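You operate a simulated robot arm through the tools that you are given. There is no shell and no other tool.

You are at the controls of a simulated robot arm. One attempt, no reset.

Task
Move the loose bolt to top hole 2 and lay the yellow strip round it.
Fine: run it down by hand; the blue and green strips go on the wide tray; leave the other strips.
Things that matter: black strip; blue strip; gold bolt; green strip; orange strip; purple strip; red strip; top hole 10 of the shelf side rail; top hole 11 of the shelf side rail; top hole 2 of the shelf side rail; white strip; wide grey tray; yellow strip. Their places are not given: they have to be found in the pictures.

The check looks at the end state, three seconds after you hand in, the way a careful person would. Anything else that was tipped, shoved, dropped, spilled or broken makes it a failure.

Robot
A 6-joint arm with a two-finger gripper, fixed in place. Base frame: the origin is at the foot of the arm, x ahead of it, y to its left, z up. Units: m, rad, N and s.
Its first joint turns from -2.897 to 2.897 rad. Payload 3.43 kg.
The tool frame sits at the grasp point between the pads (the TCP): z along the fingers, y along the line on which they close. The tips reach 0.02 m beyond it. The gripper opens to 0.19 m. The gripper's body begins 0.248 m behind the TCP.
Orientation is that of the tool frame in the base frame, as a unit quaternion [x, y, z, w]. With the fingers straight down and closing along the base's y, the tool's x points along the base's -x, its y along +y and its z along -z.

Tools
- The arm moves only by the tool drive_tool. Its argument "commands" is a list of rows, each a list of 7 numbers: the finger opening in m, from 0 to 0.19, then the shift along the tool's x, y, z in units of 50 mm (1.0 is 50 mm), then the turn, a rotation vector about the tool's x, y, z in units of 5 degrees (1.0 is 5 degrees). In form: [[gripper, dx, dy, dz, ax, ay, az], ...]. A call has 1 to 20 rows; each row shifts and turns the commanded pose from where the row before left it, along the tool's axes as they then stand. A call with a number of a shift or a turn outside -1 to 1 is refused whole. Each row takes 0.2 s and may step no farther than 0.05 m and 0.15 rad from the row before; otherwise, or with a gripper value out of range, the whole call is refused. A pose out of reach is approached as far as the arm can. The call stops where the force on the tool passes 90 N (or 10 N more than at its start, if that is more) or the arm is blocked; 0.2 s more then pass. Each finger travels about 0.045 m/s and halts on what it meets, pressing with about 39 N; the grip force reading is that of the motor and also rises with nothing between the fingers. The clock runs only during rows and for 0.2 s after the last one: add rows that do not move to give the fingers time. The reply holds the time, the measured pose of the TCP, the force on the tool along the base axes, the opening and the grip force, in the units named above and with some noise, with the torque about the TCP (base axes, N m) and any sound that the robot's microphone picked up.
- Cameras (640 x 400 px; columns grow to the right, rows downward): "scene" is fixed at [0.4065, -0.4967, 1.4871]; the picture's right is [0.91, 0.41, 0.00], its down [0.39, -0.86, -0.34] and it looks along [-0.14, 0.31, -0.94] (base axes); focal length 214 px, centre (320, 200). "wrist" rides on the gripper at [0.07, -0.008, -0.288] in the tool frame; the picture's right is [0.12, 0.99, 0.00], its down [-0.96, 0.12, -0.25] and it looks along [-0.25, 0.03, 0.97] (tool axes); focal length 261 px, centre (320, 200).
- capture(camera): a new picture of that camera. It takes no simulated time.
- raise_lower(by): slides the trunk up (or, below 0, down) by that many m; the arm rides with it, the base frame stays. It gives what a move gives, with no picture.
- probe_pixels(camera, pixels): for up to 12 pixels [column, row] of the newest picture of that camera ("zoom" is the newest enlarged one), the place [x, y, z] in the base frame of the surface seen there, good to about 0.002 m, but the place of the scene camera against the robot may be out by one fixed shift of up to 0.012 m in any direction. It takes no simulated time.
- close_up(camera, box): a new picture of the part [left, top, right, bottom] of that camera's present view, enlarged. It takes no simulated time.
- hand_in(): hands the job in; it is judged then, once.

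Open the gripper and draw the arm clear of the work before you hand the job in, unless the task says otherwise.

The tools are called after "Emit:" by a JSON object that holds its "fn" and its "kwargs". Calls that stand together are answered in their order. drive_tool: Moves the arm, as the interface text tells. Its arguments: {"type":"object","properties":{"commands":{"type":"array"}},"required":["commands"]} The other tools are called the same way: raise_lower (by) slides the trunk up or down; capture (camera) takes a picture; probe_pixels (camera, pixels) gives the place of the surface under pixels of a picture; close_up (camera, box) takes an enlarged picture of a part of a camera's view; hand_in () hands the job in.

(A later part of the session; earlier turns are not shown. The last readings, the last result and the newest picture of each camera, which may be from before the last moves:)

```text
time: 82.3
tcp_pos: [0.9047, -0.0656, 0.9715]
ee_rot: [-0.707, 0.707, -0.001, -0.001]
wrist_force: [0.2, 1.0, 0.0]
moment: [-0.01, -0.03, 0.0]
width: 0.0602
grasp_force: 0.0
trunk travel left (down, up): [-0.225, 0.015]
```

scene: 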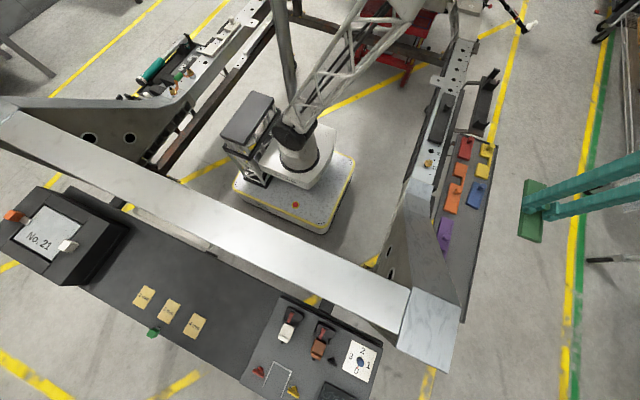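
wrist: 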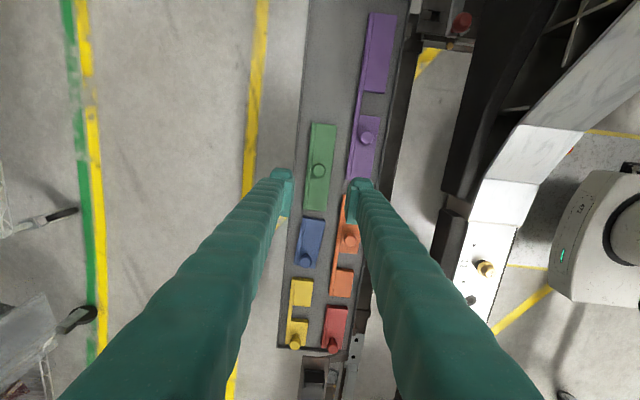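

Now I move over the bolt (0.609,0.049) at z≈0.95, then turn the tool back so the closing line matches the hex flats (~10.5° from y).

Emit:
{"fn": "drive_tool", "kwargs": {"commands": [[0.06, -0.2875, 0.74, 0, 0, 0, 0], [0.06, -0.2875, 0.74, 0, 0, 0, 0], [0.06, -0.2875, 0.74, 0, 0, 0, 0], [0.06, -0.2875, 0.74, 0, 0, 0, 0], [0.06, -0.2875, 0.74, 0, 0, 0, 0], [0.06, -0.2875, 0.74, 0, 0, 0, 0], [0.06, -0.2875, 0.74, 0, 0, 0, 0], [0.06, -0.2875, 0.74, 0, 0, 0, 0], [0.06, 0, 0, 0, 0, 0, 0], [0.06, 0, 0, 0, 0, 0, 0]]}}

Emit:
{"fn": "drive_tool", "kwargs": {"commands": [[0.06, 0, 0, 0, 0, 0, 0.994], [0.06, 0, 0, 0, 0, 0, 0.994], [0.06, 0, 0, 0, 0, 0, 0.994], [0.06, 0, 0, 0, 0, 0, 0.994], [0.06, 0, 0, 0, 0, 0, 0.994], [0.06, 0, 0, 0, 0, 0, 0.994], [0.06, 0, 0, 0, 0, 0, 0.994], [0.06, 0, 0, 0, 0, 0, 0.994], [0.06, 0, 0, 0, 0, 0, 0.994], [0.06, 0, 0, 0, 0, 0, 0.994], [0.06, 0, 0, 0, 0, 0, 0.994], [0.06, 0, 0, 0, 0, 0, 0.994], [0.06, 0, 0, 0, 0, 0, 0.994], [0.06, 0, 0, 0, 0, 0, 0.994], [0.06, 0, 0, 0, 0, 0, 0.994], [0.06, 0, 0, 0, 0, 0, 0.994], [0.06, 0, 0, 0, 0, 0, 0], [0.06, 0, 0, 0, 0, 0, 0]]}}

Emit:
{"fn": "capture", "kwargs": {"camera": "wrist"}}

Emit:
{"fn": "close_up", "kwargs": {"camera": "wrist", "box": [270, 140, 370, 240]}}

```text
time: 84.5
tcp_pos: [0.6084, 0.0493, 0.9723]
ee_rot: [0.707, -0.707, 0.0, 0.0]
wrist_force: [-0.2, -0.3, -0.1]
moment: [0.0, 0.0, -0.01]
width: 0.0599
grasp_force: 0.1
trunk travel left (down, up): [-0.225, 0.015]
```

```text
time: 88.3
tcp_pos: [0.6085, 0.0492, 0.9719]
ee_rot: [-0.092, 0.996, -0.001, 0.0]
wrist_force: [0.8, 0.0, -0.3]
moment: [-0.01, 0.01, -0.03]
width: 0.0601
grasp_force: 0.1
trunk travel left (down, up): [-0.225, 0.015]
```

```text
taken
```

wrist: 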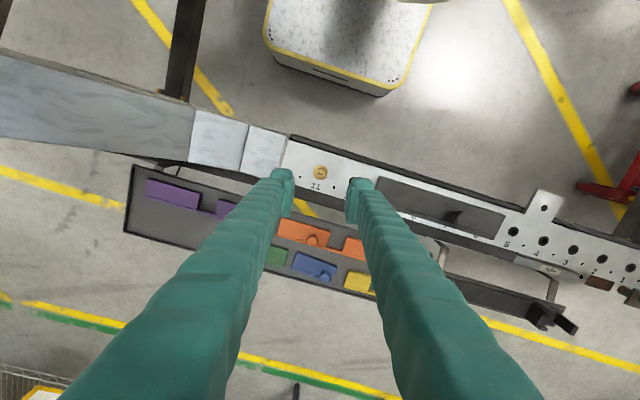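

```text
4.00 times, centred on (320, 190) of wrist
```

zoom: 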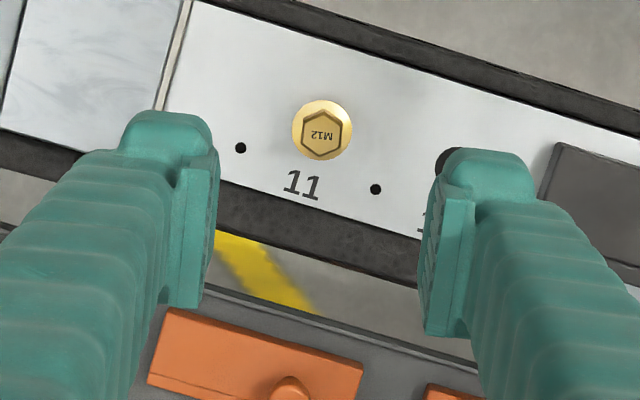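

The bolt is centred between the fingers laterally. I zoom further in to check the hex alignment versus the closing line.

Emit:
{"fn": "close_up", "kwargs": {"camera": "wrist", "box": [308, 160, 334, 184]}}

Emit:
{"fn": "probe_pixels", "kwargs": {"camera": "wrist", "pixels": [[321, 173], [313, 172], [328, 173], [320, 165], [322, 179]]}}

```text
16.00 times, centred on (321, 172) of wrist
```

zoom: 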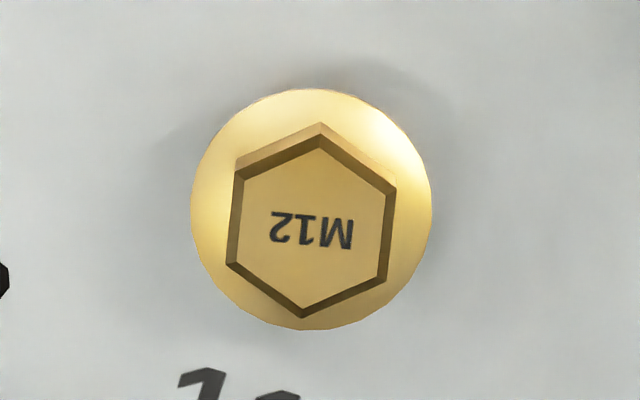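

```text
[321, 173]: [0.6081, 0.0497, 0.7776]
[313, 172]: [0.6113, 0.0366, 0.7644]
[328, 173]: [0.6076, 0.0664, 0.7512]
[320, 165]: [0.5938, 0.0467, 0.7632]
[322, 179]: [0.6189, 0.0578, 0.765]
```

Misalignment is only ~2°, and the bolt centre (0.608,0.0497) matches the TCP. I descend to z≈0.80.

Emit:
{"fn": "drive_tool", "kwargs": {"commands": [[0.05, 0, 0, 0.5, 0, 0, 0], [0.05, 0, 0, 0.6, 0, 0, 0], [0.05, 0, 0, 0.6, 0, 0, 0], [0.05, 0, 0, 0.6, 0, 0, 0], [0.05, 0, 0, 0.5, 0, 0, 0], [0.05, 0, 0, 0.4, 0, 0, 0], [0.05, 0, 0, 0.2, 0, 0, 0], [0.05, 0, 0, 0, 0, 0, 0]]}}

Emit:
{"fn": "capture", "kwargs": {"camera": "wrist"}}

Emit:
{"fn": "close_up", "kwargs": {"camera": "wrist", "box": [270, 150, 370, 250]}}

```text
time: 90.1
tcp_pos: [0.6084, 0.0495, 0.8018]
ee_rot: [-0.092, 0.996, -0.001, 0.0]
wrist_force: [-0.9, 0.0, -0.2]
moment: [-0.02, -0.01, 0.03]
width: 0.0502
grasp_force: 0.1
trunk travel left (down, up): [-0.225, 0.015]
```

```text
taken
```

wrist: 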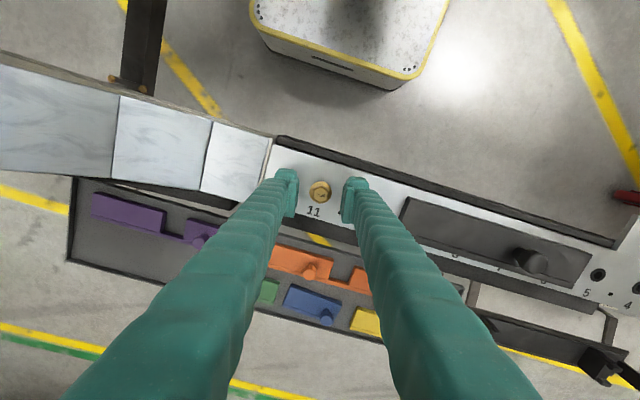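

```text
4.00 times, centred on (320, 200) of wrist
```

zoom: 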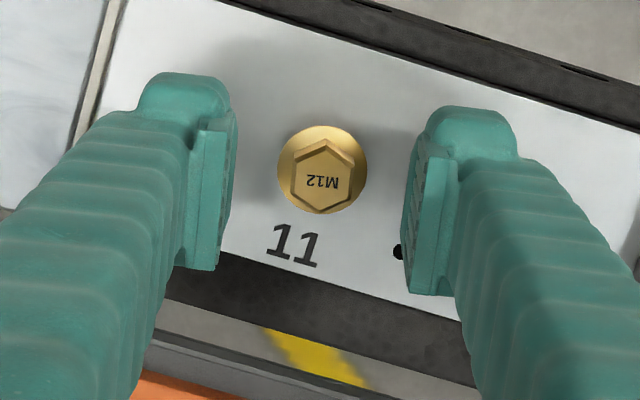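

The bolt is centred between the pads. I descend to z≈0.787 (tips just above the flange) and close on the hex.

Emit:
{"fn": "drive_tool", "kwargs": {"commands": [[0.05, 0, 0, 0.15, 0, 0, 0], [0.05, 0, 0, 0.13, 0, 0, 0], [0.05, 0, 0, 0, 0, 0, 0], [0.04, 0, 0, 0, 0, 0, 0], [0.03, 0, 0, 0, 0, 0, 0], [0.02, 0, 0, 0, 0, 0, 0], [0.01, 0, 0, 0, 0, 0, 0], [0.01, 0, 0, 0, 0, 0, 0]]}}

Emit:
{"fn": "close_up", "kwargs": {"camera": "wrist", "box": [270, 150, 370, 250]}}

```text
time: 92.0
tcp_pos: [0.6094, 0.0482, 0.7952]
ee_rot: [-0.092, 0.996, 0.0, 0.005]
wrist_force: [-25.2, 3.6, 81.1]
moment: [0.96, 0.51, 0.03]
width: 0.0117
grasp_force: 0.9
trunk travel left (down, up): [-0.225, 0.015]
stopped in row 8: the force on the tool passed its limit at 96 N (the readings are from after the stop); the commanded pose is now the measured one
```

```text
4.00 times, centred on (320, 200) of wrist
```

zoom: 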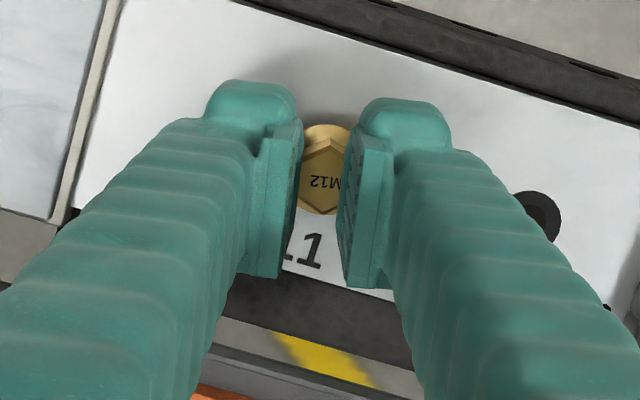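

Again the tool was pushed up (81 N) with the fingers closing over the head: the pads seem to sit around the TCP and the last centimetre of tip is recessed, so objects must reach up to TCP level. I reopen at once, rise, and inspect.

Emit:
{"fn": "drive_tool", "kwargs": {"commands": [[0.05, 0, 0, -0.1, 0, 0, 0], [0.05, 0, 0, -0.2, 0, 0, 0], [0.05, 0, 0, -0.4, 0, 0, 0], [0.05, 0, 0, -0.4, 0, 0, 0], [0.05, 0, 0, 0, 0, 0, 0]]}}

Emit:
{"fn": "capture", "kwargs": {"camera": "wrist"}}

Emit:
{"fn": "close_up", "kwargs": {"camera": "wrist", "box": [295, 150, 355, 210]}}

Emit:
{"fn": "close_up", "kwargs": {"camera": "scene", "box": [410, 130, 470, 190]}}

```text
time: 93.2
tcp_pos: [0.6093, 0.0468, 0.845]
ee_rot: [-0.092, 0.996, 0.0, 0.003]
wrist_force: [-0.5, 0.1, 0.4]
moment: [0.0, 0.0, 0.0]
width: 0.0498
grasp_force: 0.0
trunk travel left (down, up): [-0.225, 0.015]
```

```text
taken
```

wrist: 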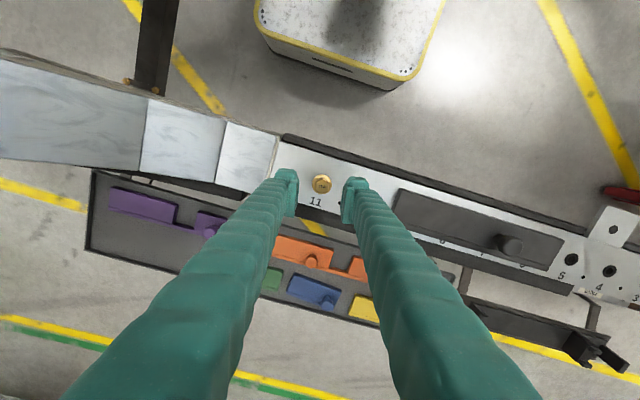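

```text
6.67 times, centred on (325, 180) of wrist
```

zoom: 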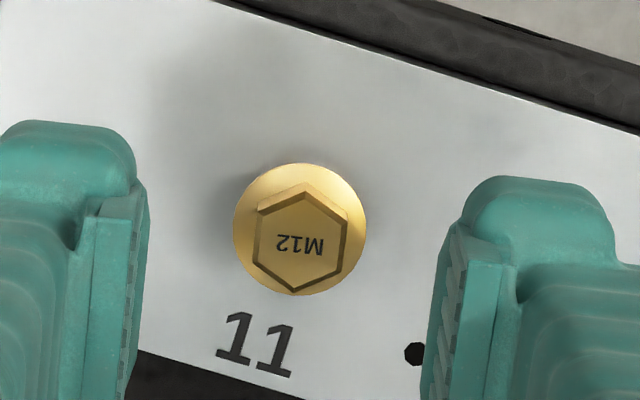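

```text
6.67 times, centred on (440, 160) of scene
```

zoom: 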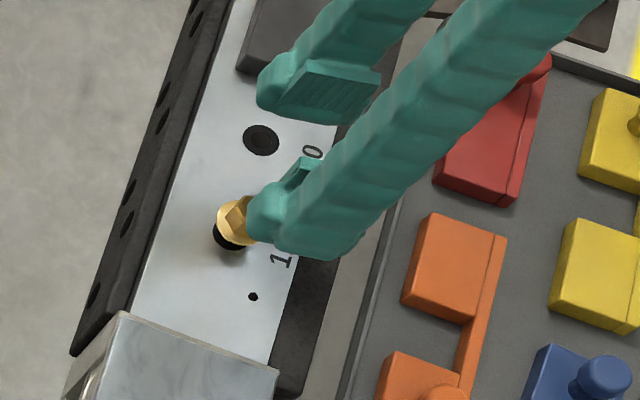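

I check the bolt's height and place again after that press.

Emit:
{"fn": "probe_pixels", "kwargs": {"camera": "wrist", "pixels": [[321, 185], [314, 184], [327, 185], [321, 177], [320, 190], [352, 205], [345, 195], [349, 187]]}}

Emit:
{"fn": "close_up", "kwargs": {"camera": "wrist", "box": [270, 150, 380, 230]}}

```text
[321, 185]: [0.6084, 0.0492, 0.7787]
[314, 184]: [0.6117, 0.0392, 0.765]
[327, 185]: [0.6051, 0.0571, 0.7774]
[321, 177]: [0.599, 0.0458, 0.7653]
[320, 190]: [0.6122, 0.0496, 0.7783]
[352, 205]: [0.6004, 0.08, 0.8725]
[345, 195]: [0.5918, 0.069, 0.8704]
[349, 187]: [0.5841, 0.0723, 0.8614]
```

```text
5.00 times, centred on (325, 190) of wrist
```

zoom: 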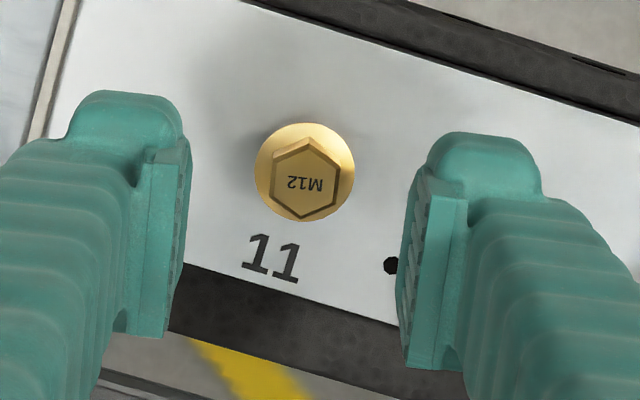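

The bolt is unchanged (top 0.7787, flange 0.765) and firm. I want the finger pad geometry: I zoom in on the far finger's inner face in the scene view.

Emit:
{"fn": "close_up", "kwargs": {"camera": "scene", "box": [425, 132, 455, 160]}}

Emit:
{"fn": "probe_pixels", "kwargs": {"camera": "zoom", "pixels": [[200, 200], [150, 200], [250, 200], [200, 250], [200, 150], [300, 150], [350, 200], [300, 100], [120, 220], [160, 260], [250, 260], [330, 250]]}}

```text
14.29 times, centred on (440, 146) of scene
```

zoom: 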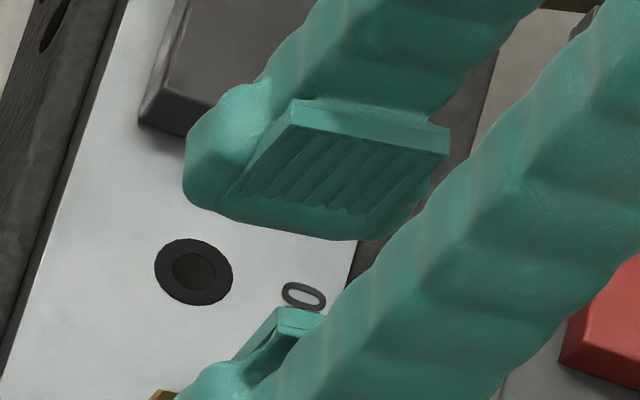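

```text
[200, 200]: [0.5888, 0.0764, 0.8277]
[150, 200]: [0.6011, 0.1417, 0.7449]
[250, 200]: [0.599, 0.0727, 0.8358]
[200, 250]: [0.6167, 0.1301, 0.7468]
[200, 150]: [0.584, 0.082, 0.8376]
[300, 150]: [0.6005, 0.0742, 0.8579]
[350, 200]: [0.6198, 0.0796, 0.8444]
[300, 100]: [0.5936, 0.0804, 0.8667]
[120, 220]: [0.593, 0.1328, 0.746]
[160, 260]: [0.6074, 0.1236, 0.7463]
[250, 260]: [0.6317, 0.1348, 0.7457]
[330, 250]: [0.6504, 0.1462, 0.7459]
```

I sample the pad's inner face from top to tip in more detail to learn where it ends.

Emit:
{"fn": "close_up", "kwargs": {"camera": "scene", "box": [432, 137, 447, 150]}}

Emit:
{"fn": "probe_pixels", "kwargs": {"camera": "scene", "pixels": [[441, 141.5], [440.5, 142.5], [440, 143.5], [439.5, 144.5], [439, 145.5], [438.5, 146.5], [438, 147.5], [437.5, 148.5], [437, 149.5], [436.5, 150.5], [436, 151.5], [435.5, 152.5]]}}

```text
16.00 times, centred on (440, 144) of scene
```

zoom: 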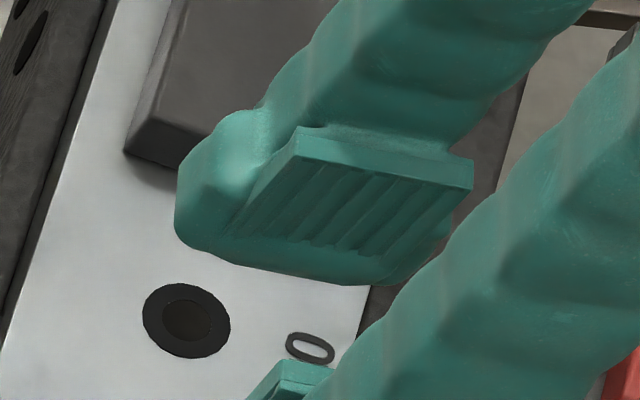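

```text
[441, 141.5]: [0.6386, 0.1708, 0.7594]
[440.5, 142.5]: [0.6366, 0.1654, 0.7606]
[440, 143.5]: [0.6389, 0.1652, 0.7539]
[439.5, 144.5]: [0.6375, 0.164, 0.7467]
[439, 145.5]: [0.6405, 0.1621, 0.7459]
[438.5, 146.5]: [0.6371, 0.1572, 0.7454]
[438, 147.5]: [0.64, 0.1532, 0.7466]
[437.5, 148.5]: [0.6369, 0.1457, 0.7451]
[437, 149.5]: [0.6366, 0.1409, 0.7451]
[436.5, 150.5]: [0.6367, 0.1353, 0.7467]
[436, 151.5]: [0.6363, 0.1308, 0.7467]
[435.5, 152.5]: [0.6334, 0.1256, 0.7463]
```

I redo the probing on the zoom picture itself.

Emit:
{"fn": "probe_pixels", "kwargs": {"camera": "zoom", "pixels": [[385, 155], [385, 172], [370, 185], [355, 200], [340, 215], [330, 228], [320, 240], [312, 250], [305, 260], [298, 268], [292, 275], [230, 225]]}}

```text
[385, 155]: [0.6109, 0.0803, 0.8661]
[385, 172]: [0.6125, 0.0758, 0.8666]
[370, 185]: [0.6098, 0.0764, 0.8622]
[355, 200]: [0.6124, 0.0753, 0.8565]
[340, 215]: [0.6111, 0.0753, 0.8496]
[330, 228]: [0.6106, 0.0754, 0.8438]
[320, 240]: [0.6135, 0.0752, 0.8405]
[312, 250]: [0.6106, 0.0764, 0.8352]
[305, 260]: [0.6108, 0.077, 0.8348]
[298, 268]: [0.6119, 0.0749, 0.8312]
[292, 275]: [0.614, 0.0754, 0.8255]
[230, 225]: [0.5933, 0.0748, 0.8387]
```

The visible pad face runs from ~26 mm above the TCP nearly to the tip. I'll retry lower, with the TCP at head mid-height (z≈0.776, tips clear of the rail), closing in stages with readings.

Emit:
{"fn": "drive_tool", "kwargs": {"commands": [[0.05, 0, 0.05, 0.5, 0, 0, 0], [0.05, 0, 0, 0.5, 0, 0, 0], [0.05, 0, 0, 0.3, 0, 0, 0], [0.05, 0, 0, 0.08, 0, -0.07, 0], [0.05, 0, 0, 0, 0, 0, 0]]}}

Emit:
{"fn": "drive_tool", "kwargs": {"commands": [[0.042, 0, 0, 0, 0, 0, 0], [0.036, 0, 0, 0, 0, 0, 0], [0.032, 0, 0, 0, 0, 0, 0], [0.032, 0, 0, 0, 0, 0, 0]]}}

Emit:
{"fn": "close_up", "kwargs": {"camera": "wrist", "box": [270, 150, 370, 250]}}

```text
time: 94.4
tcp_pos: [0.6098, 0.0489, 0.7757]
ee_rot: [-0.092, 0.996, 0.0, 0.006]
wrist_force: [-1.0, 0.1, 0.3]
moment: [0.01, -0.02, -0.03]
width: 0.0498
grasp_force: 0.0
trunk travel left (down, up): [-0.225, 0.015]
```

```text
time: 95.4
tcp_pos: [0.6103, 0.0489, 0.7765]
ee_rot: [-0.092, 0.996, -0.001, 0.006]
wrist_force: [0.0, -0.2, 0.2]
moment: [0.03, 0.0, 0.05]
width: 0.0321
grasp_force: 0.1
trunk travel left (down, up): [-0.225, 0.015]
```

```text
4.00 times, centred on (320, 200) of wrist
```

zoom: 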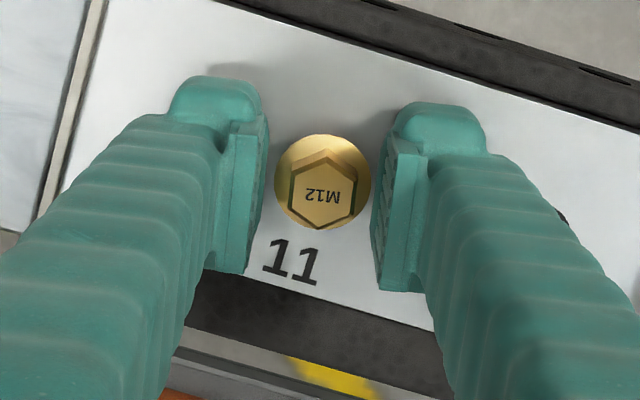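

No contact yet at 0.032 (flange ≈0.028). I correct the small tilt and close further in fine steps.

Emit:
{"fn": "drive_tool", "kwargs": {"commands": [[0.032, 0, 0, 0, 0, 0.14, 0], [0.03, 0, 0, 0, 0, 0, 0], [0.028, 0, 0, 0, 0, 0, 0], [0.026, 0, 0, 0, 0, 0, 0]]}}

```text
time: 96.4
tcp_pos: [0.6091, 0.0493, 0.7771]
ee_rot: [-0.091, 0.996, -0.001, -0.001]
wrist_force: [0.2, 1.4, 7.0]
moment: [0.09, 0.0, 0.0]
width: 0.0266
grasp_force: 0.9
trunk travel left (down, up): [-0.225, 0.015]
```

Upward force (7 N) began just as the pads met the flange, so the pad's lower edge is ≈12 mm below the TCP and was landing on the flange top. I reopen, raise ~3.5 mm to z≈0.780, and close on the hex.

Emit:
{"fn": "drive_tool", "kwargs": {"commands": [[0.034, 0, 0, 0, 0, 0, 0], [0.034, 0, 0, -0.06, 0, 0, 0], [0.034, 0, 0, 0, 0, 0, 0], [0.028, 0, 0, 0, 0, 0, 0], [0.023, 0, 0, 0, 0, 0, 0], [0.023, 0, 0, 0, 0, 0, 0]]}}

```text
time: 97.8
tcp_pos: [0.6101, 0.0507, 0.7802]
ee_rot: [-0.092, 0.996, 0.0, 0.001]
wrist_force: [-1.0, 1.1, 32.5]
moment: [0.29, 0.13, 0.01]
width: 0.0224
grasp_force: 0.0
trunk travel left (down, up): [-0.225, 0.015]
```

Still pressing on the flange cone (32 N at width 0.0224). I raise in 1 mm steps to find where the upward force vanishes.

Emit:
{"fn": "drive_tool", "kwargs": {"commands": [[0.0225, 0, 0, -0.02, 0, 0, 0], [0.0225, 0, 0, 0, 0, 0, 0]]}}

Emit:
{"fn": "drive_tool", "kwargs": {"commands": [[0.0225, 0, 0, -0.02, 0, 0, 0], [0.0225, 0, 0, 0, 0, 0, 0]]}}

Emit:
{"fn": "drive_tool", "kwargs": {"commands": [[0.0225, 0, 0, -0.02, 0, 0, 0], [0.0225, 0, 0, 0, 0, 0, 0]]}}

```text
time: 98.4
tcp_pos: [0.6115, 0.0505, 0.782]
ee_rot: [-0.092, 0.996, -0.001, 0.001]
wrist_force: [1.8, -3.5, 24.6]
moment: [0.15, 0.03, 0.0]
width: 0.0225
grasp_force: 0.0
trunk travel left (down, up): [-0.225, 0.015]
```

```text
time: 99.0
tcp_pos: [0.6098, 0.0504, 0.7813]
ee_rot: [-0.092, 0.996, -0.002, -0.001]
wrist_force: [4.1, -2.1, 14.5]
moment: [-0.11, -0.06, 0.03]
width: 0.0226
grasp_force: 0.2
trunk travel left (down, up): [-0.225, 0.015]
```

```text
time: 99.6
tcp_pos: [0.6091, 0.0501, 0.7817]
ee_rot: [-0.092, 0.996, -0.001, -0.002]
wrist_force: [-0.1, 0.8, 2.0]
moment: [-0.01, 0.01, -0.01]
width: 0.0229
grasp_force: 0.0
trunk travel left (down, up): [-0.225, 0.015]
```

Readings fit rounded finger tips (flat pad face starts ≈10 mm below the TCP). The best compromise is TCP z≈0.7845: I raise 2.5 mm and close onto the hex stepwise.

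Emit:
{"fn": "drive_tool", "kwargs": {"commands": [[0.0228, 0, 0, -0.045, 0, 0, 0], [0.021, 0, 0, 0, 0, 0, 0], [0.0195, 0, 0, 0, 0, 0, 0], [0.0195, 0, 0, 0, 0, 0, 0]]}}

```text
time: 100.6
tcp_pos: [0.6108, 0.049, 0.7849]
ee_rot: [-0.092, 0.996, -0.002, -0.001]
wrist_force: [1.3, -1.3, -1.4]
moment: [0.01, 0.03, 0.0]
width: 0.0202
grasp_force: 0.4
trunk travel left (down, up): [-0.225, 0.015]
```

No upward load at width 0.0202. I keep closing in small steps.

Emit:
{"fn": "drive_tool", "kwargs": {"commands": [[0.0185, 0, 0, 0, 0, 0, 0], [0.0175, 0, 0, 0, 0, 0, 0], [0.0175, 0, 0, 0, 0, 0, 0]]}}

```text
time: 101.4
tcp_pos: [0.6097, 0.0507, 0.7841]
ee_rot: [-0.092, 0.996, -0.001, 0.0]
wrist_force: [1.5, -5.4, -1.0]
moment: [-0.05, 0.01, -0.03]
width: 0.0185
grasp_force: 38.7
trunk travel left (down, up): [-0.225, 0.015]
```

Gripped: width 0.0185 (hex across flats), 38.7 N, no vertical load. I test with a 1 mm upward nudge whether the bolt is free or held by its thread.

Emit:
{"fn": "drive_tool", "kwargs": {"commands": [[0.016, 0, -0.01, -0.02, 0, 0, 0], [0.016, 0, 0, 0, 0, 0, 0]]}}

```text
time: 102.0
tcp_pos: [0.6117, 0.0509, 0.7851]
ee_rot: [-0.09, 0.996, -0.001, -0.001]
wrist_force: [-0.9, -0.3, -0.1]
moment: [-0.01, 0.03, 0.02]
width: 0.0186
grasp_force: 38.7
trunk travel left (down, up): [-0.225, 0.015]
```

No resistance to 1 mm. I lift another 3 mm slowly and look at the bolt.

Emit:
{"fn": "drive_tool", "kwargs": {"commands": [[0.016, 0, 0, -0.02, 0, 0, 0], [0.016, 0, 0, -0.02, 0, 0, 0], [0.016, 0, 0, -0.02, 0, 0, 0], [0.016, 0, 0, 0, 0, 0, 0]]}}

Emit:
{"fn": "close_up", "kwargs": {"camera": "wrist", "box": [290, 160, 350, 220]}}

Emit:
{"fn": "close_up", "kwargs": {"camera": "scene", "box": [410, 145, 450, 180]}}

```text
time: 103.0
tcp_pos: [0.6114, 0.0498, 0.7878]
ee_rot: [-0.092, 0.996, -0.001, -0.001]
wrist_force: [-0.4, 0.2, -0.1]
moment: [0.0, -0.01, -0.03]
width: 0.0183
grasp_force: 38.8
trunk travel left (down, up): [-0.225, 0.015]
```

```text
6.67 times, centred on (320, 190) of wrist
```

zoom: 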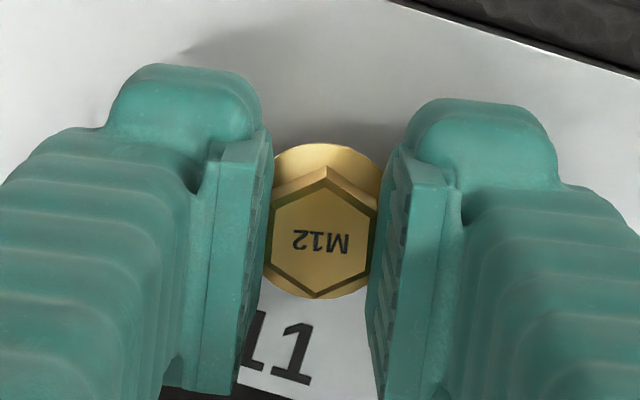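

```text
11.43 times, centred on (430, 162) of scene
```

zoom: 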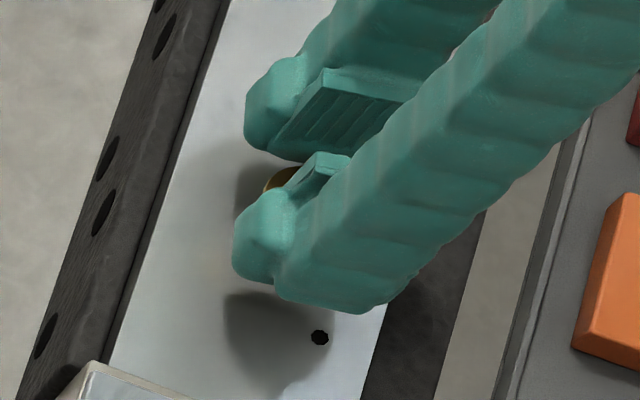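

I probe the head and flange heights to see whether it came up.

Emit:
{"fn": "capture", "kwargs": {"camera": "wrist"}}

Emit:
{"fn": "probe_pixels", "kwargs": {"camera": "wrist", "pixels": [[320, 195], [319, 198], [322, 197], [318, 184], [320, 183], [316, 195], [324, 195], [321, 192]]}}

```text
taken
```

wrist: 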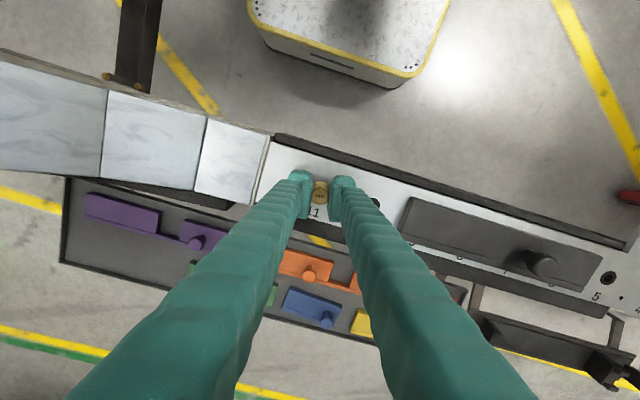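

```text
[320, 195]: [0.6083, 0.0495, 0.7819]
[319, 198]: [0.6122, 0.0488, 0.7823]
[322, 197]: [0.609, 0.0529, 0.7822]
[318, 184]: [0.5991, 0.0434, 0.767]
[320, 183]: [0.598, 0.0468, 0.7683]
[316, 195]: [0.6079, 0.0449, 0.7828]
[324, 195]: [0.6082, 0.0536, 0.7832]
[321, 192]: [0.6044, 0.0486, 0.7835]
```

The head top is now at 0.7825 (was 0.7785), so the bolt lifts freely. I raise it slowly, straight up, to about z 0.84 and look.

Emit:
{"fn": "drive_tool", "kwargs": {"commands": [[0.016, 0, 0, -0.05, 0, 0, 0], [0.016, 0, 0, -0.08, 0, 0, 0], [0.016, 0, 0, -0.1, 0, 0, 0], [0.016, 0, 0, -0.1, 0, 0, 0], [0.016, 0, 0, -0.1, 0, 0, 0], [0.016, 0, 0, -0.1, 0, 0, 0], [0.016, 0, 0, -0.1, 0, 0, 0], [0.016, 0, 0, -0.1, 0, 0, 0], [0.016, 0, 0, -0.1, 0, 0, 0], [0.016, 0, 0, -0.1, 0, 0, 0], [0.016, 0, 0, -0.1, 0, 0, 0], [0.016, 0, 0, -0.05, 0, 0, 0], [0.016, 0, 0, 0, 0, 0, 0]]}}

Emit:
{"fn": "capture", "kwargs": {"camera": "scene"}}

Emit:
{"fn": "close_up", "kwargs": {"camera": "scene", "box": [415, 130, 465, 180]}}

Emit:
{"fn": "close_up", "kwargs": {"camera": "wrist", "box": [290, 160, 350, 220]}}

```text
time: 105.8
tcp_pos: [0.6099, 0.0503, 0.8438]
ee_rot: [-0.091, 0.996, -0.001, -0.001]
wrist_force: [-0.6, 0.0, -0.9]
moment: [-0.01, 0.0, -0.02]
width: 0.0187
grasp_force: 39.4
trunk travel left (down, up): [-0.225, 0.015]
```

```text
taken
```

scene: 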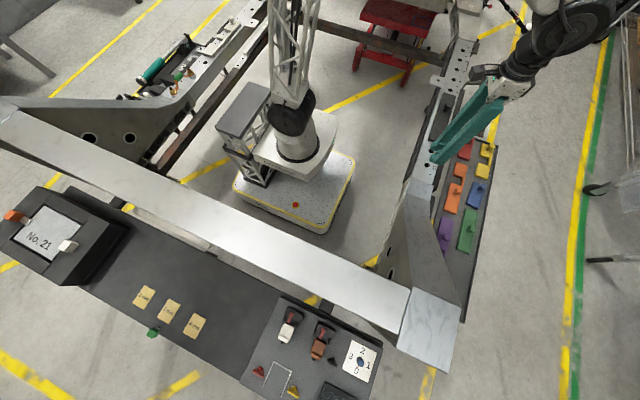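

```text
8.00 times, centred on (440, 155) of scene
```

zoom: 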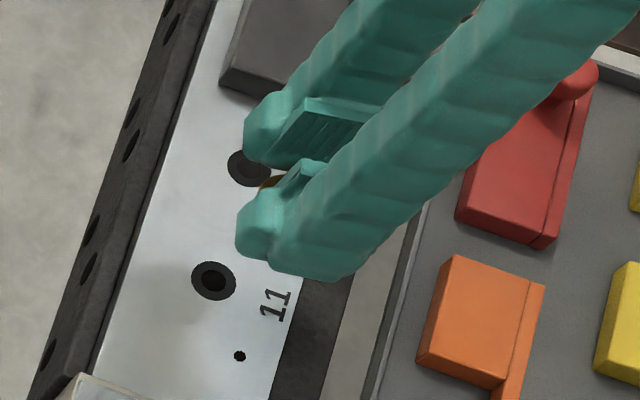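

```text
6.67 times, centred on (320, 190) of wrist
```

zoom: 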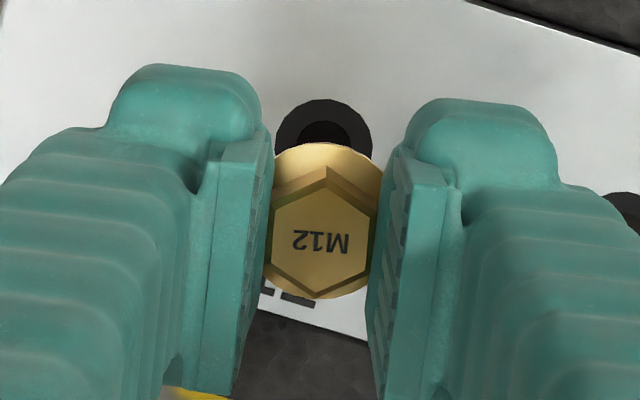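

The bolt is out of hole 11 (now empty at scene zoom (213,282)). I raise it slowly to z≈0.90 before the traverse.

Emit:
{"fn": "drive_tool", "kwargs": {"commands": [[0.016, 0, 0, -0.06, 0, 0, 0], [0.016, 0, 0, -0.12, 0, 0, 0], [0.016, 0, 0, -0.14, 0, 0, 0], [0.016, 0, 0, -0.14, 0, 0, 0], [0.016, 0, 0, -0.14, 0, 0, 0], [0.016, 0, 0, -0.14, 0, 0, 0], [0.016, 0, 0, -0.14, 0, 0, 0], [0.016, 0, 0, -0.12, 0, 0, 0], [0.016, 0, 0, -0.06, 0, 0, 0], [0.016, 0, 0, 0, 0, 0, 0]]}}

Emit:
{"fn": "close_up", "kwargs": {"camera": "scene", "box": [425, 110, 485, 180]}}

Emit:
{"fn": "capture", "kwargs": {"camera": "wrist"}}

```text
time: 108.0
tcp_pos: [0.6114, 0.05, 0.8958]
ee_rot: [-0.092, 0.996, -0.001, -0.001]
wrist_force: [0.0, -0.1, -0.3]
moment: [0.0, 0.0, 0.01]
width: 0.0184
grasp_force: 38.9
trunk travel left (down, up): [-0.225, 0.015]
```

```text
5.71 times, centred on (455, 145) of scene
```

zoom: 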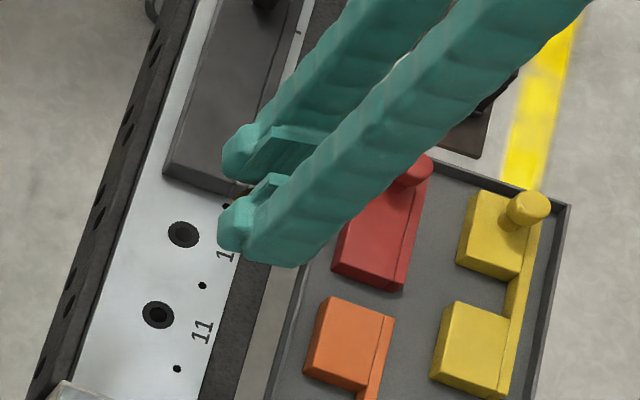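

```text
taken
```

wrist: 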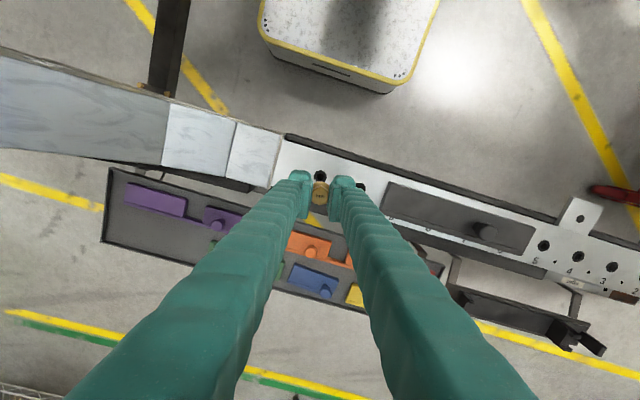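

Holding steadily at z 0.896. I carry the bolt along the rail toward hole 2 in gentle steps.

Emit:
{"fn": "drive_tool", "kwargs": {"commands": [[0.016, -0.016, 0.089, 0, 0, 0, 0], [0.016, -0.032, 0.177, 0, 0, 0, 0], [0.016, -0.052, 0.284, 0, 0, 0, 0], [0.016, -0.0648, 0.3544, 0, 0, 0, 0], [0.016, -0.0648, 0.3544, 0, 0, 0, 0], [0.016, -0.0648, 0.3544, 0, 0, 0, 0], [0.016, -0.0648, 0.3544, 0, 0, 0, 0], [0.016, -0.0648, 0.3544, 0, 0, 0, 0], [0.016, -0.0648, 0.3544, 0, 0, 0, 0], [0.016, -0.0648, 0.3544, 0, 0, 0, 0], [0.016, -0.0648, 0.3544, 0, 0, 0, 0], [0.016, -0.0648, 0.3544, 0, 0, 0, 0], [0.016, -0.0648, 0.3544, 0, 0, 0, 0], [0.016, -0.0648, 0.3544, 0, 0, 0, 0], [0.016, -0.0648, 0.3544, 0, 0, 0, 0], [0.016, -0.0648, 0.3544, 0, 0, 0, 0], [0.016, -0.0648, 0.3544, 0, 0, 0, 0], [0.016, -0.0648, 0.3544, 0, 0, 0, 0], [0.016, -0.0454, 0.248, 0, 0, 0, 0], [0.016, -0.019, 0.106, 0, 0, 0, 0]]}}

Emit:
{"fn": "drive_tool", "kwargs": {"commands": [[0.016, -0.016, 0.089, 0, 0, 0, 0], [0.016, -0.032, 0.177, 0, 0, 0, 0], [0.016, -0.052, 0.284, 0, 0, 0, 0], [0.016, -0.0648, 0.3544, 0, 0, 0, 0], [0.016, -0.0648, 0.3544, 0, 0, 0, 0], [0.016, -0.0648, 0.3544, 0, 0, 0, 0], [0.016, -0.0648, 0.3544, 0, 0, 0, 0], [0.016, -0.0648, 0.3544, 0, 0, 0, 0], [0.016, -0.0648, 0.3544, 0, 0, 0, 0], [0.016, -0.0648, 0.3544, 0, 0, 0, 0], [0.016, -0.0648, 0.3544, 0, 0, 0, 0], [0.016, -0.0648, 0.3544, 0, 0, 0, 0], [0.016, -0.0648, 0.3544, 0, 0, 0, 0], [0.016, -0.0648, 0.3544, 0, 0, 0, 0], [0.016, -0.0648, 0.3544, 0, 0, 0, 0], [0.016, -0.0648, 0.3544, 0, 0, 0, 0], [0.016, -0.0648, 0.3544, 0, 0, 0, 0], [0.016, -0.0454, 0.248, 0, 0, 0, 0], [0.016, -0.019, 0.106, 0, 0, 0, 0], [0.016, 0, 0, 0, 0, 0, 0]]}}

Emit:
{"fn": "capture", "kwargs": {"camera": "wrist"}}

Emit:
{"fn": "close_up", "kwargs": {"camera": "wrist", "box": [270, 140, 370, 230]}}

Emit:
{"fn": "capture", "kwargs": {"camera": "scene"}}

```text
time: 112.2
tcp_pos: [0.6099, 0.3673, 0.8957]
ee_rot: [-0.092, 0.996, 0.0, 0.0]
wrist_force: [1.0, 0.4, -1.0]
moment: [0.04, -0.03, 0.02]
width: 0.0186
grasp_force: 39.0
trunk travel left (down, up): [-0.225, 0.015]
```

```text
time: 116.4
tcp_pos: [0.6093, 0.665, 0.8934]
ee_rot: [-0.092, 0.996, -0.001, 0.0]
wrist_force: [0.5, -0.6, -0.8]
moment: [0.01, 0.01, 0.02]
width: 0.0184
grasp_force: 39.3
trunk travel left (down, up): [-0.225, 0.015]
```

```text
taken
```

wrist: 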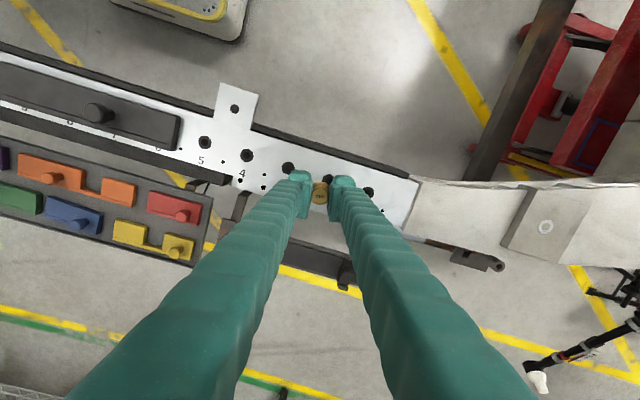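

```text
4.44 times, centred on (320, 185) of wrist
```

zoom: 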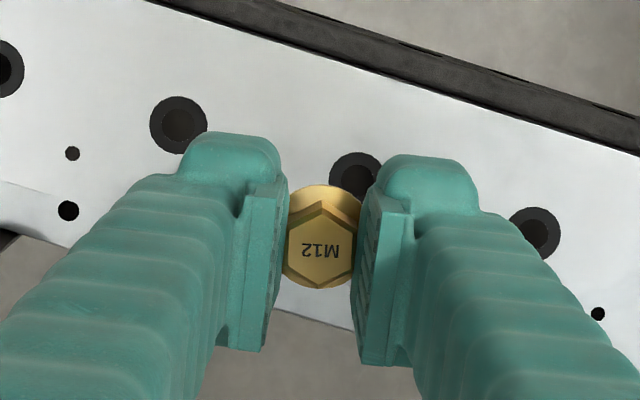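

```text
taken
```

scene: 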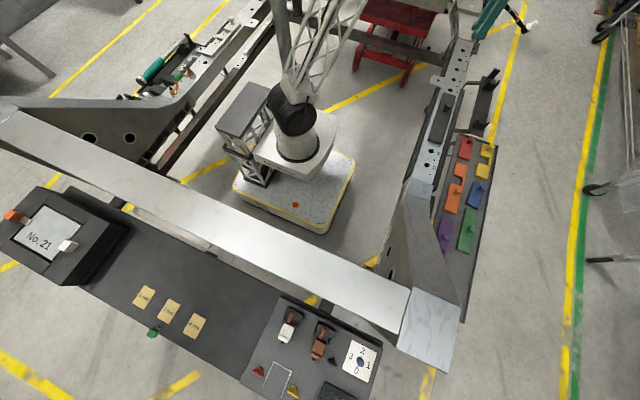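

I need a precise centre for hole 2: I probe rim points of holes 3, 2 and 1 in this view (zoom (179,125), (356,177), (535,235)).

Emit:
{"fn": "probe_pixels", "kwargs": {"camera": "zoom", "pixels": [[153, 125], [204, 125], [178, 99], [178, 152], [179, 125], [535, 235], [513, 225], [558, 240], [537, 208], [533, 262], [598, 314], [73, 154]]}}

Emit:
{"fn": "close_up", "kwargs": {"camera": "wrist", "box": [345, 175, 395, 215]}}

```text
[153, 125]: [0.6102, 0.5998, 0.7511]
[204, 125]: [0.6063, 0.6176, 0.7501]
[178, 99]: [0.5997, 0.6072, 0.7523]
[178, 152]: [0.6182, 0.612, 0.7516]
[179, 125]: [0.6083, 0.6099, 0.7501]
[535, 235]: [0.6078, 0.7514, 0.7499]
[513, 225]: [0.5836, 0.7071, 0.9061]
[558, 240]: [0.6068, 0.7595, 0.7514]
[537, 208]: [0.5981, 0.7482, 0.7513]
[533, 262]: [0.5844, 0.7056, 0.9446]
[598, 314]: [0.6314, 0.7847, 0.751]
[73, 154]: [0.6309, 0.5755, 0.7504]
```

```text
10.00 times, centred on (370, 195) of wrist
```

zoom: 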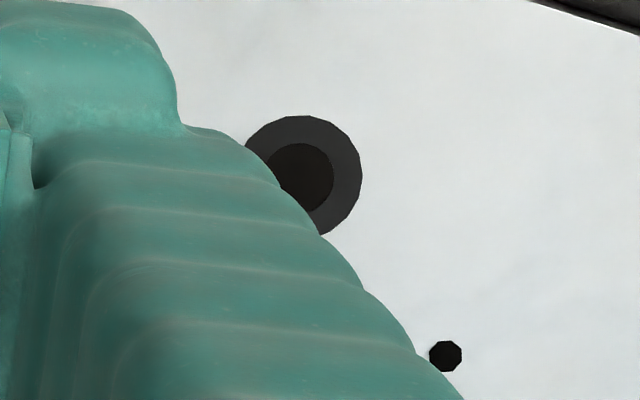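

Hole pitch gives hole 2 at (0.6085,0.6795), exactly 0.63 m from the old bolt place. I shift the remaining +15.8 mm in y (+2 mm x) and look.

Emit:
{"fn": "drive_tool", "kwargs": {"commands": [[0.016, -0.02, 0.06, 0, 0, 0, 0], [0.016, -0.03, 0.09, 0, 0, 0, 0], [0.016, -0.03, 0.09, 0, 0, 0, 0], [0.016, -0.017, 0.063, 0, 0, 0, 0], [0.016, 0, 0, 0, 0, 0, 0]]}}

Emit:
{"fn": "drive_tool", "kwargs": {"commands": [[0.016, 0, 0, 0.08, 0, 0, 0], [0.016, 0, 0, 0.12, 0, 0, 0], [0.016, 0, 0, 0.14, 0, 0, 0], [0.016, 0, 0, 0.14, 0, 0, 0], [0.016, 0, 0, 0.14, 0, 0, 0], [0.016, 0, 0, 0.1, 0, 0, 0], [0.016, 0, 0, 0.06, 0, 0, 0], [0.016, 0, 0, 0, 0, 0, 0]]}}

Emit:
{"fn": "capture", "kwargs": {"camera": "wrist"}}

Emit:
{"fn": "capture", "kwargs": {"camera": "scene"}}

Emit:
{"fn": "close_up", "kwargs": {"camera": "scene", "box": [445, 25, 495, 75]}}

```text
time: 117.6
tcp_pos: [0.6115, 0.6808, 0.8935]
ee_rot: [-0.092, 0.996, -0.002, -0.001]
wrist_force: [1.0, -0.1, -1.1]
moment: [0.02, 0.0, -0.01]
width: 0.0184
grasp_force: 39.0
trunk travel left (down, up): [-0.225, 0.015]
```

```text
time: 119.4
tcp_pos: [0.6116, 0.6785, 0.8542]
ee_rot: [-0.091, 0.996, -0.002, 0.0]
wrist_force: [0.4, 0.2, -0.5]
moment: [0.02, 0.0, -0.02]
width: 0.0184
grasp_force: 39.4
trunk travel left (down, up): [-0.225, 0.015]
```

```text
taken
```

wrist: 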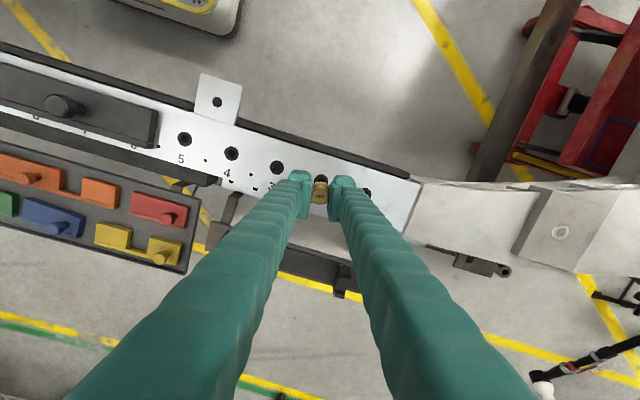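

```text
taken
```

scene: 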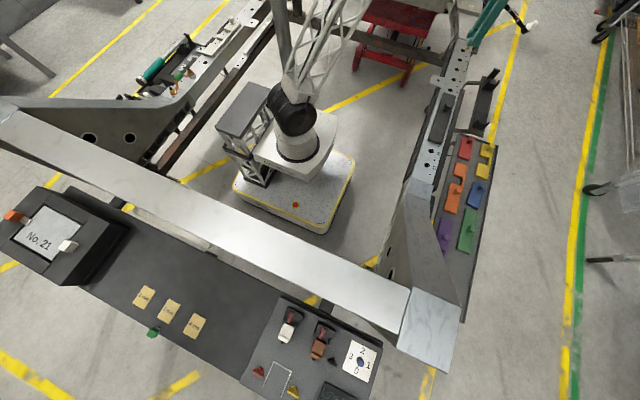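

```text
8.00 times, centred on (470, 50) of scene
```

zoom: 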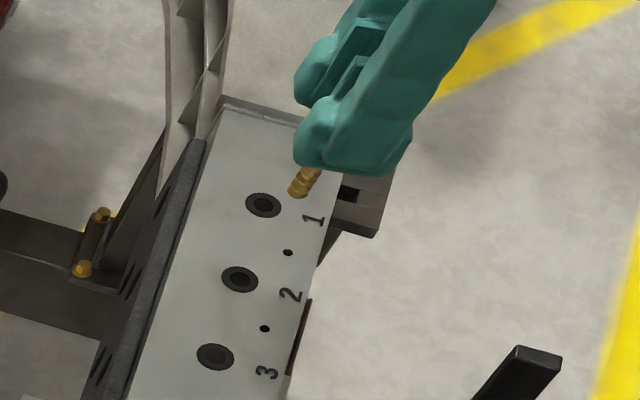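

The shank tip is visible at scene zoom (298,190). I probe it together with holes 1, 2, 3 in the same picture to compare alignment in the same frame.

Emit:
{"fn": "probe_pixels", "kwargs": {"camera": "zoom", "pixels": [[298, 190], [296, 186], [302, 182], [306, 175], [292, 190], [263, 205], [240, 280], [215, 357], [287, 253], [264, 329]]}}

Emit:
{"fn": "close_up", "kwargs": {"camera": "scene", "box": [455, 40, 475, 60]}}

```text
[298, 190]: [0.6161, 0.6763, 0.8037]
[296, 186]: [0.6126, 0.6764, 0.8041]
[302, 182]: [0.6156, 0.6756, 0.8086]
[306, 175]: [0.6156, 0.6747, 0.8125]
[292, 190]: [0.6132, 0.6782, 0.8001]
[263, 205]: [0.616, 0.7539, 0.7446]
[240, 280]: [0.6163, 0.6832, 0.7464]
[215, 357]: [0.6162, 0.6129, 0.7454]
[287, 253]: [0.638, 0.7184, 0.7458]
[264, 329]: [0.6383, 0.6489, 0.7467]
```

```text
16.00 times, centred on (465, 50) of scene
```

zoom: 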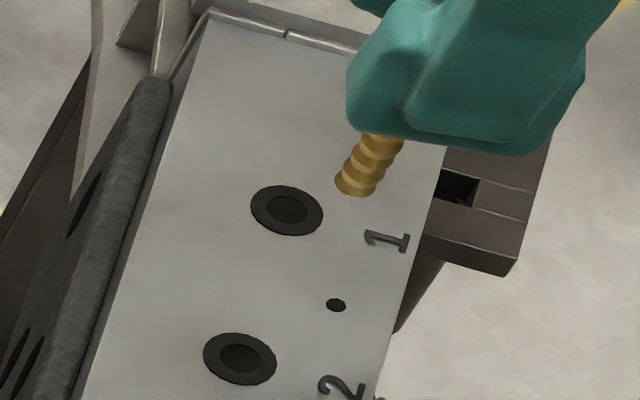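

I probe the shank's edges near its tip in this finer zoom.

Emit:
{"fn": "probe_pixels", "kwargs": {"camera": "zoom", "pixels": [[340, 178], [346, 182], [352, 186], [358, 189], [364, 190], [370, 188], [352, 178], [362, 180], [372, 182], [358, 165], [368, 168], [287, 210]]}}

```text
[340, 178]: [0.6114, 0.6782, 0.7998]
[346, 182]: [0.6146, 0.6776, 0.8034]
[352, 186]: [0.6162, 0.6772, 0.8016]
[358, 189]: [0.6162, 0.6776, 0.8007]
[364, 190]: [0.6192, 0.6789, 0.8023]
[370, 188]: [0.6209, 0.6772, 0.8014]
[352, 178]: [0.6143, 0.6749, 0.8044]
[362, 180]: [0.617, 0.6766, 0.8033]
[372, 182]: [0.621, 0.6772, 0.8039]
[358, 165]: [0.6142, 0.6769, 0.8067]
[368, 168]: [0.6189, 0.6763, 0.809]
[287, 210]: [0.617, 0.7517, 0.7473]
```

Shank axis (0.6165,0.6823) vs hole 2 (0.6163,0.6832) in the same frame: aligned within 1 mm. I lower slowly to the hole mouth.

Emit:
{"fn": "drive_tool", "kwargs": {"commands": [[0.016, 0, 0.015, 0.06, 0, 0, 0], [0.016, 0, 0, 0.1, 0, 0, 0], [0.016, 0, 0, 0.12, 0, 0, 0], [0.016, 0, 0, 0.12, 0, 0, 0], [0.016, 0, 0, 0.12, 0, 0, 0], [0.016, 0, 0, 0.12, 0, 0, 0], [0.016, 0, 0, 0.1, 0, 0, 0], [0.016, 0, 0, 0.06, 0, 0, 0], [0.016, 0, 0, 0, 0, 0, 0]]}}

Emit:
{"fn": "close_up", "kwargs": {"camera": "scene", "box": [450, 45, 475, 70]}}

```text
time: 121.4
tcp_pos: [0.6099, 0.6801, 0.8164]
ee_rot: [-0.091, 0.996, -0.001, -0.001]
wrist_force: [-0.5, 0.2, -0.7]
moment: [0.0, 0.0, 0.02]
width: 0.0183
grasp_force: 38.5
trunk travel left (down, up): [-0.225, 0.015]
```

```text
16.00 times, centred on (462, 58) of scene
```

zoom: 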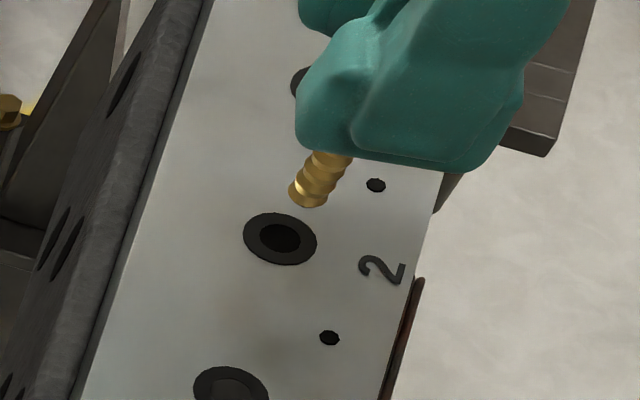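

Tip about 15 mm above the hole, heading onto it. I lower another ~16 mm slowly, watching the force.

Emit:
{"fn": "drive_tool", "kwargs": {"commands": [[0.016, 0, 0, 0.06, 0, 0, 0], [0.016, 0, 0, 0.08, 0, 0, 0], [0.016, 0, 0, 0.08, 0, 0, 0], [0.016, 0, 0, 0.06, 0, 0, 0], [0.016, 0, 0, 0.04, 0, 0, 0], [0.016, 0, 0, 0, 0, 0, 0]]}}

Emit:
{"fn": "close_up", "kwargs": {"camera": "scene", "box": [450, 45, 475, 70]}}

```text
time: 122.8
tcp_pos: [0.61, 0.6798, 0.799]
ee_rot: [-0.092, 0.996, -0.001, 0.0]
wrist_force: [-0.2, 1.7, 0.0]
moment: [-0.01, -0.02, 0.01]
width: 0.0184
grasp_force: 39.6
trunk travel left (down, up): [-0.225, 0.015]
```

```text
16.00 times, centred on (462, 58) of scene
```

zoom: 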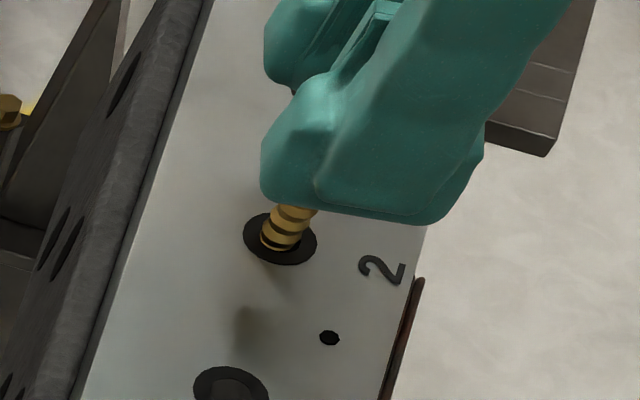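

The tip is entering hole 2 nicely centred, no load. I keep lowering in small steps toward z≈0.785.

Emit:
{"fn": "drive_tool", "kwargs": {"commands": [[0.016, 0, 0, 0.05, 0, 0, 0], [0.016, 0, 0, 0.05, 0, 0, 0], [0.016, 0, 0, 0.05, 0, 0, 0], [0.016, 0, 0, 0, 0, 0, 0]]}}

Emit:
{"fn": "drive_tool", "kwargs": {"commands": [[0.016, 0, 0, 0.04, 0, 0, 0], [0.016, 0, 0, 0.03, 0, 0, 0], [0.016, 0, 0, 0, 0, 0, 0]]}}

```text
time: 123.8
tcp_pos: [0.6096, 0.6794, 0.7923]
ee_rot: [-0.092, 0.996, -0.001, 0.0]
wrist_force: [-0.6, 0.2, -1.0]
moment: [0.05, 0.01, -0.01]
width: 0.0183
grasp_force: 39.1
trunk travel left (down, up): [-0.225, 0.015]
```

```text
time: 124.6
tcp_pos: [0.6108, 0.6794, 0.7895]
ee_rot: [-0.092, 0.996, -0.001, -0.001]
wrist_force: [0.1, -0.1, -0.4]
moment: [0.01, -0.01, 0.02]
width: 0.0182
grasp_force: 39.1
trunk travel left (down, up): [-0.225, 0.015]
```

Still free. I lower in 1 mm steps to find where it meets resistance.

Emit:
{"fn": "drive_tool", "kwargs": {"commands": [[0.016, 0, 0, 0.02, 0, 0, 0], [0.016, 0, 0, 0.02, 0, 0, 0], [0.016, 0, 0, 0.02, 0, 0, 0], [0.016, 0, 0, 0, 0, 0, 0]]}}

Emit:
{"fn": "drive_tool", "kwargs": {"commands": [[0.016, 0, 0, 0.02, 0, 0, 0], [0.016, 0, 0, 0.02, 0, 0, 0], [0.016, 0, 0, 0, 0, 0, 0]]}}

```text
time: 125.6
tcp_pos: [0.61, 0.6804, 0.7854]
ee_rot: [-0.092, 0.996, -0.001, -0.001]
wrist_force: [5.2, 7.8, -1.6]
moment: [0.08, 0.02, 0.02]
width: 0.0182
grasp_force: 39.1
trunk travel left (down, up): [-0.225, 0.015]
```

```text
time: 126.4
tcp_pos: [0.6099, 0.6807, 0.7842]
ee_rot: [-0.091, 0.996, 0.0, 0.0]
wrist_force: [4.9, 10.4, 22.8]
moment: [0.13, 0.18, 0.03]
width: 0.0183
grasp_force: 38.9
trunk travel left (down, up): [-0.225, 0.015]
```

It seats at z≈0.784, the same height as it stood in hole 11 (start of the thread); side forces (+5,+10 N) say to shift slightly +x,+y. I back off 1 mm and shift ~1 mm.

Emit:
{"fn": "drive_tool", "kwargs": {"commands": [[0.016, 0, 0, -0.02, 0, 0, 0], [0.016, -0.013, 0.018, 0, 0, 0, 0], [0.016, 0, 0, 0, 0, 0, 0]]}}

```text
time: 127.2
tcp_pos: [0.6101, 0.6796, 0.7839]
ee_rot: [-0.092, 0.996, -0.002, -0.001]
wrist_force: [-1.2, -3.1, 26.8]
moment: [-0.04, -0.01, 0.01]
width: 0.0181
grasp_force: 38.9
trunk travel left (down, up): [-0.225, 0.015]
```

Lateral load is nearly gone; 27 N vertical remains, so I back off another 1.5 mm to about 10 N before turning.

Emit:
{"fn": "drive_tool", "kwargs": {"commands": [[0.016, 0, 0, -0.03, 0, 0, 0], [0.016, 0, 0, 0, 0, 0, 0]]}}

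```text
time: 127.8
tcp_pos: [0.6102, 0.6807, 0.7846]
ee_rot: [-0.091, 0.996, -0.002, -0.002]
wrist_force: [-7.6, -10.9, 11.9]
moment: [-0.06, -0.13, 0.01]
width: 0.0183
grasp_force: 38.8
trunk travel left (down, up): [-0.225, 0.015]
```

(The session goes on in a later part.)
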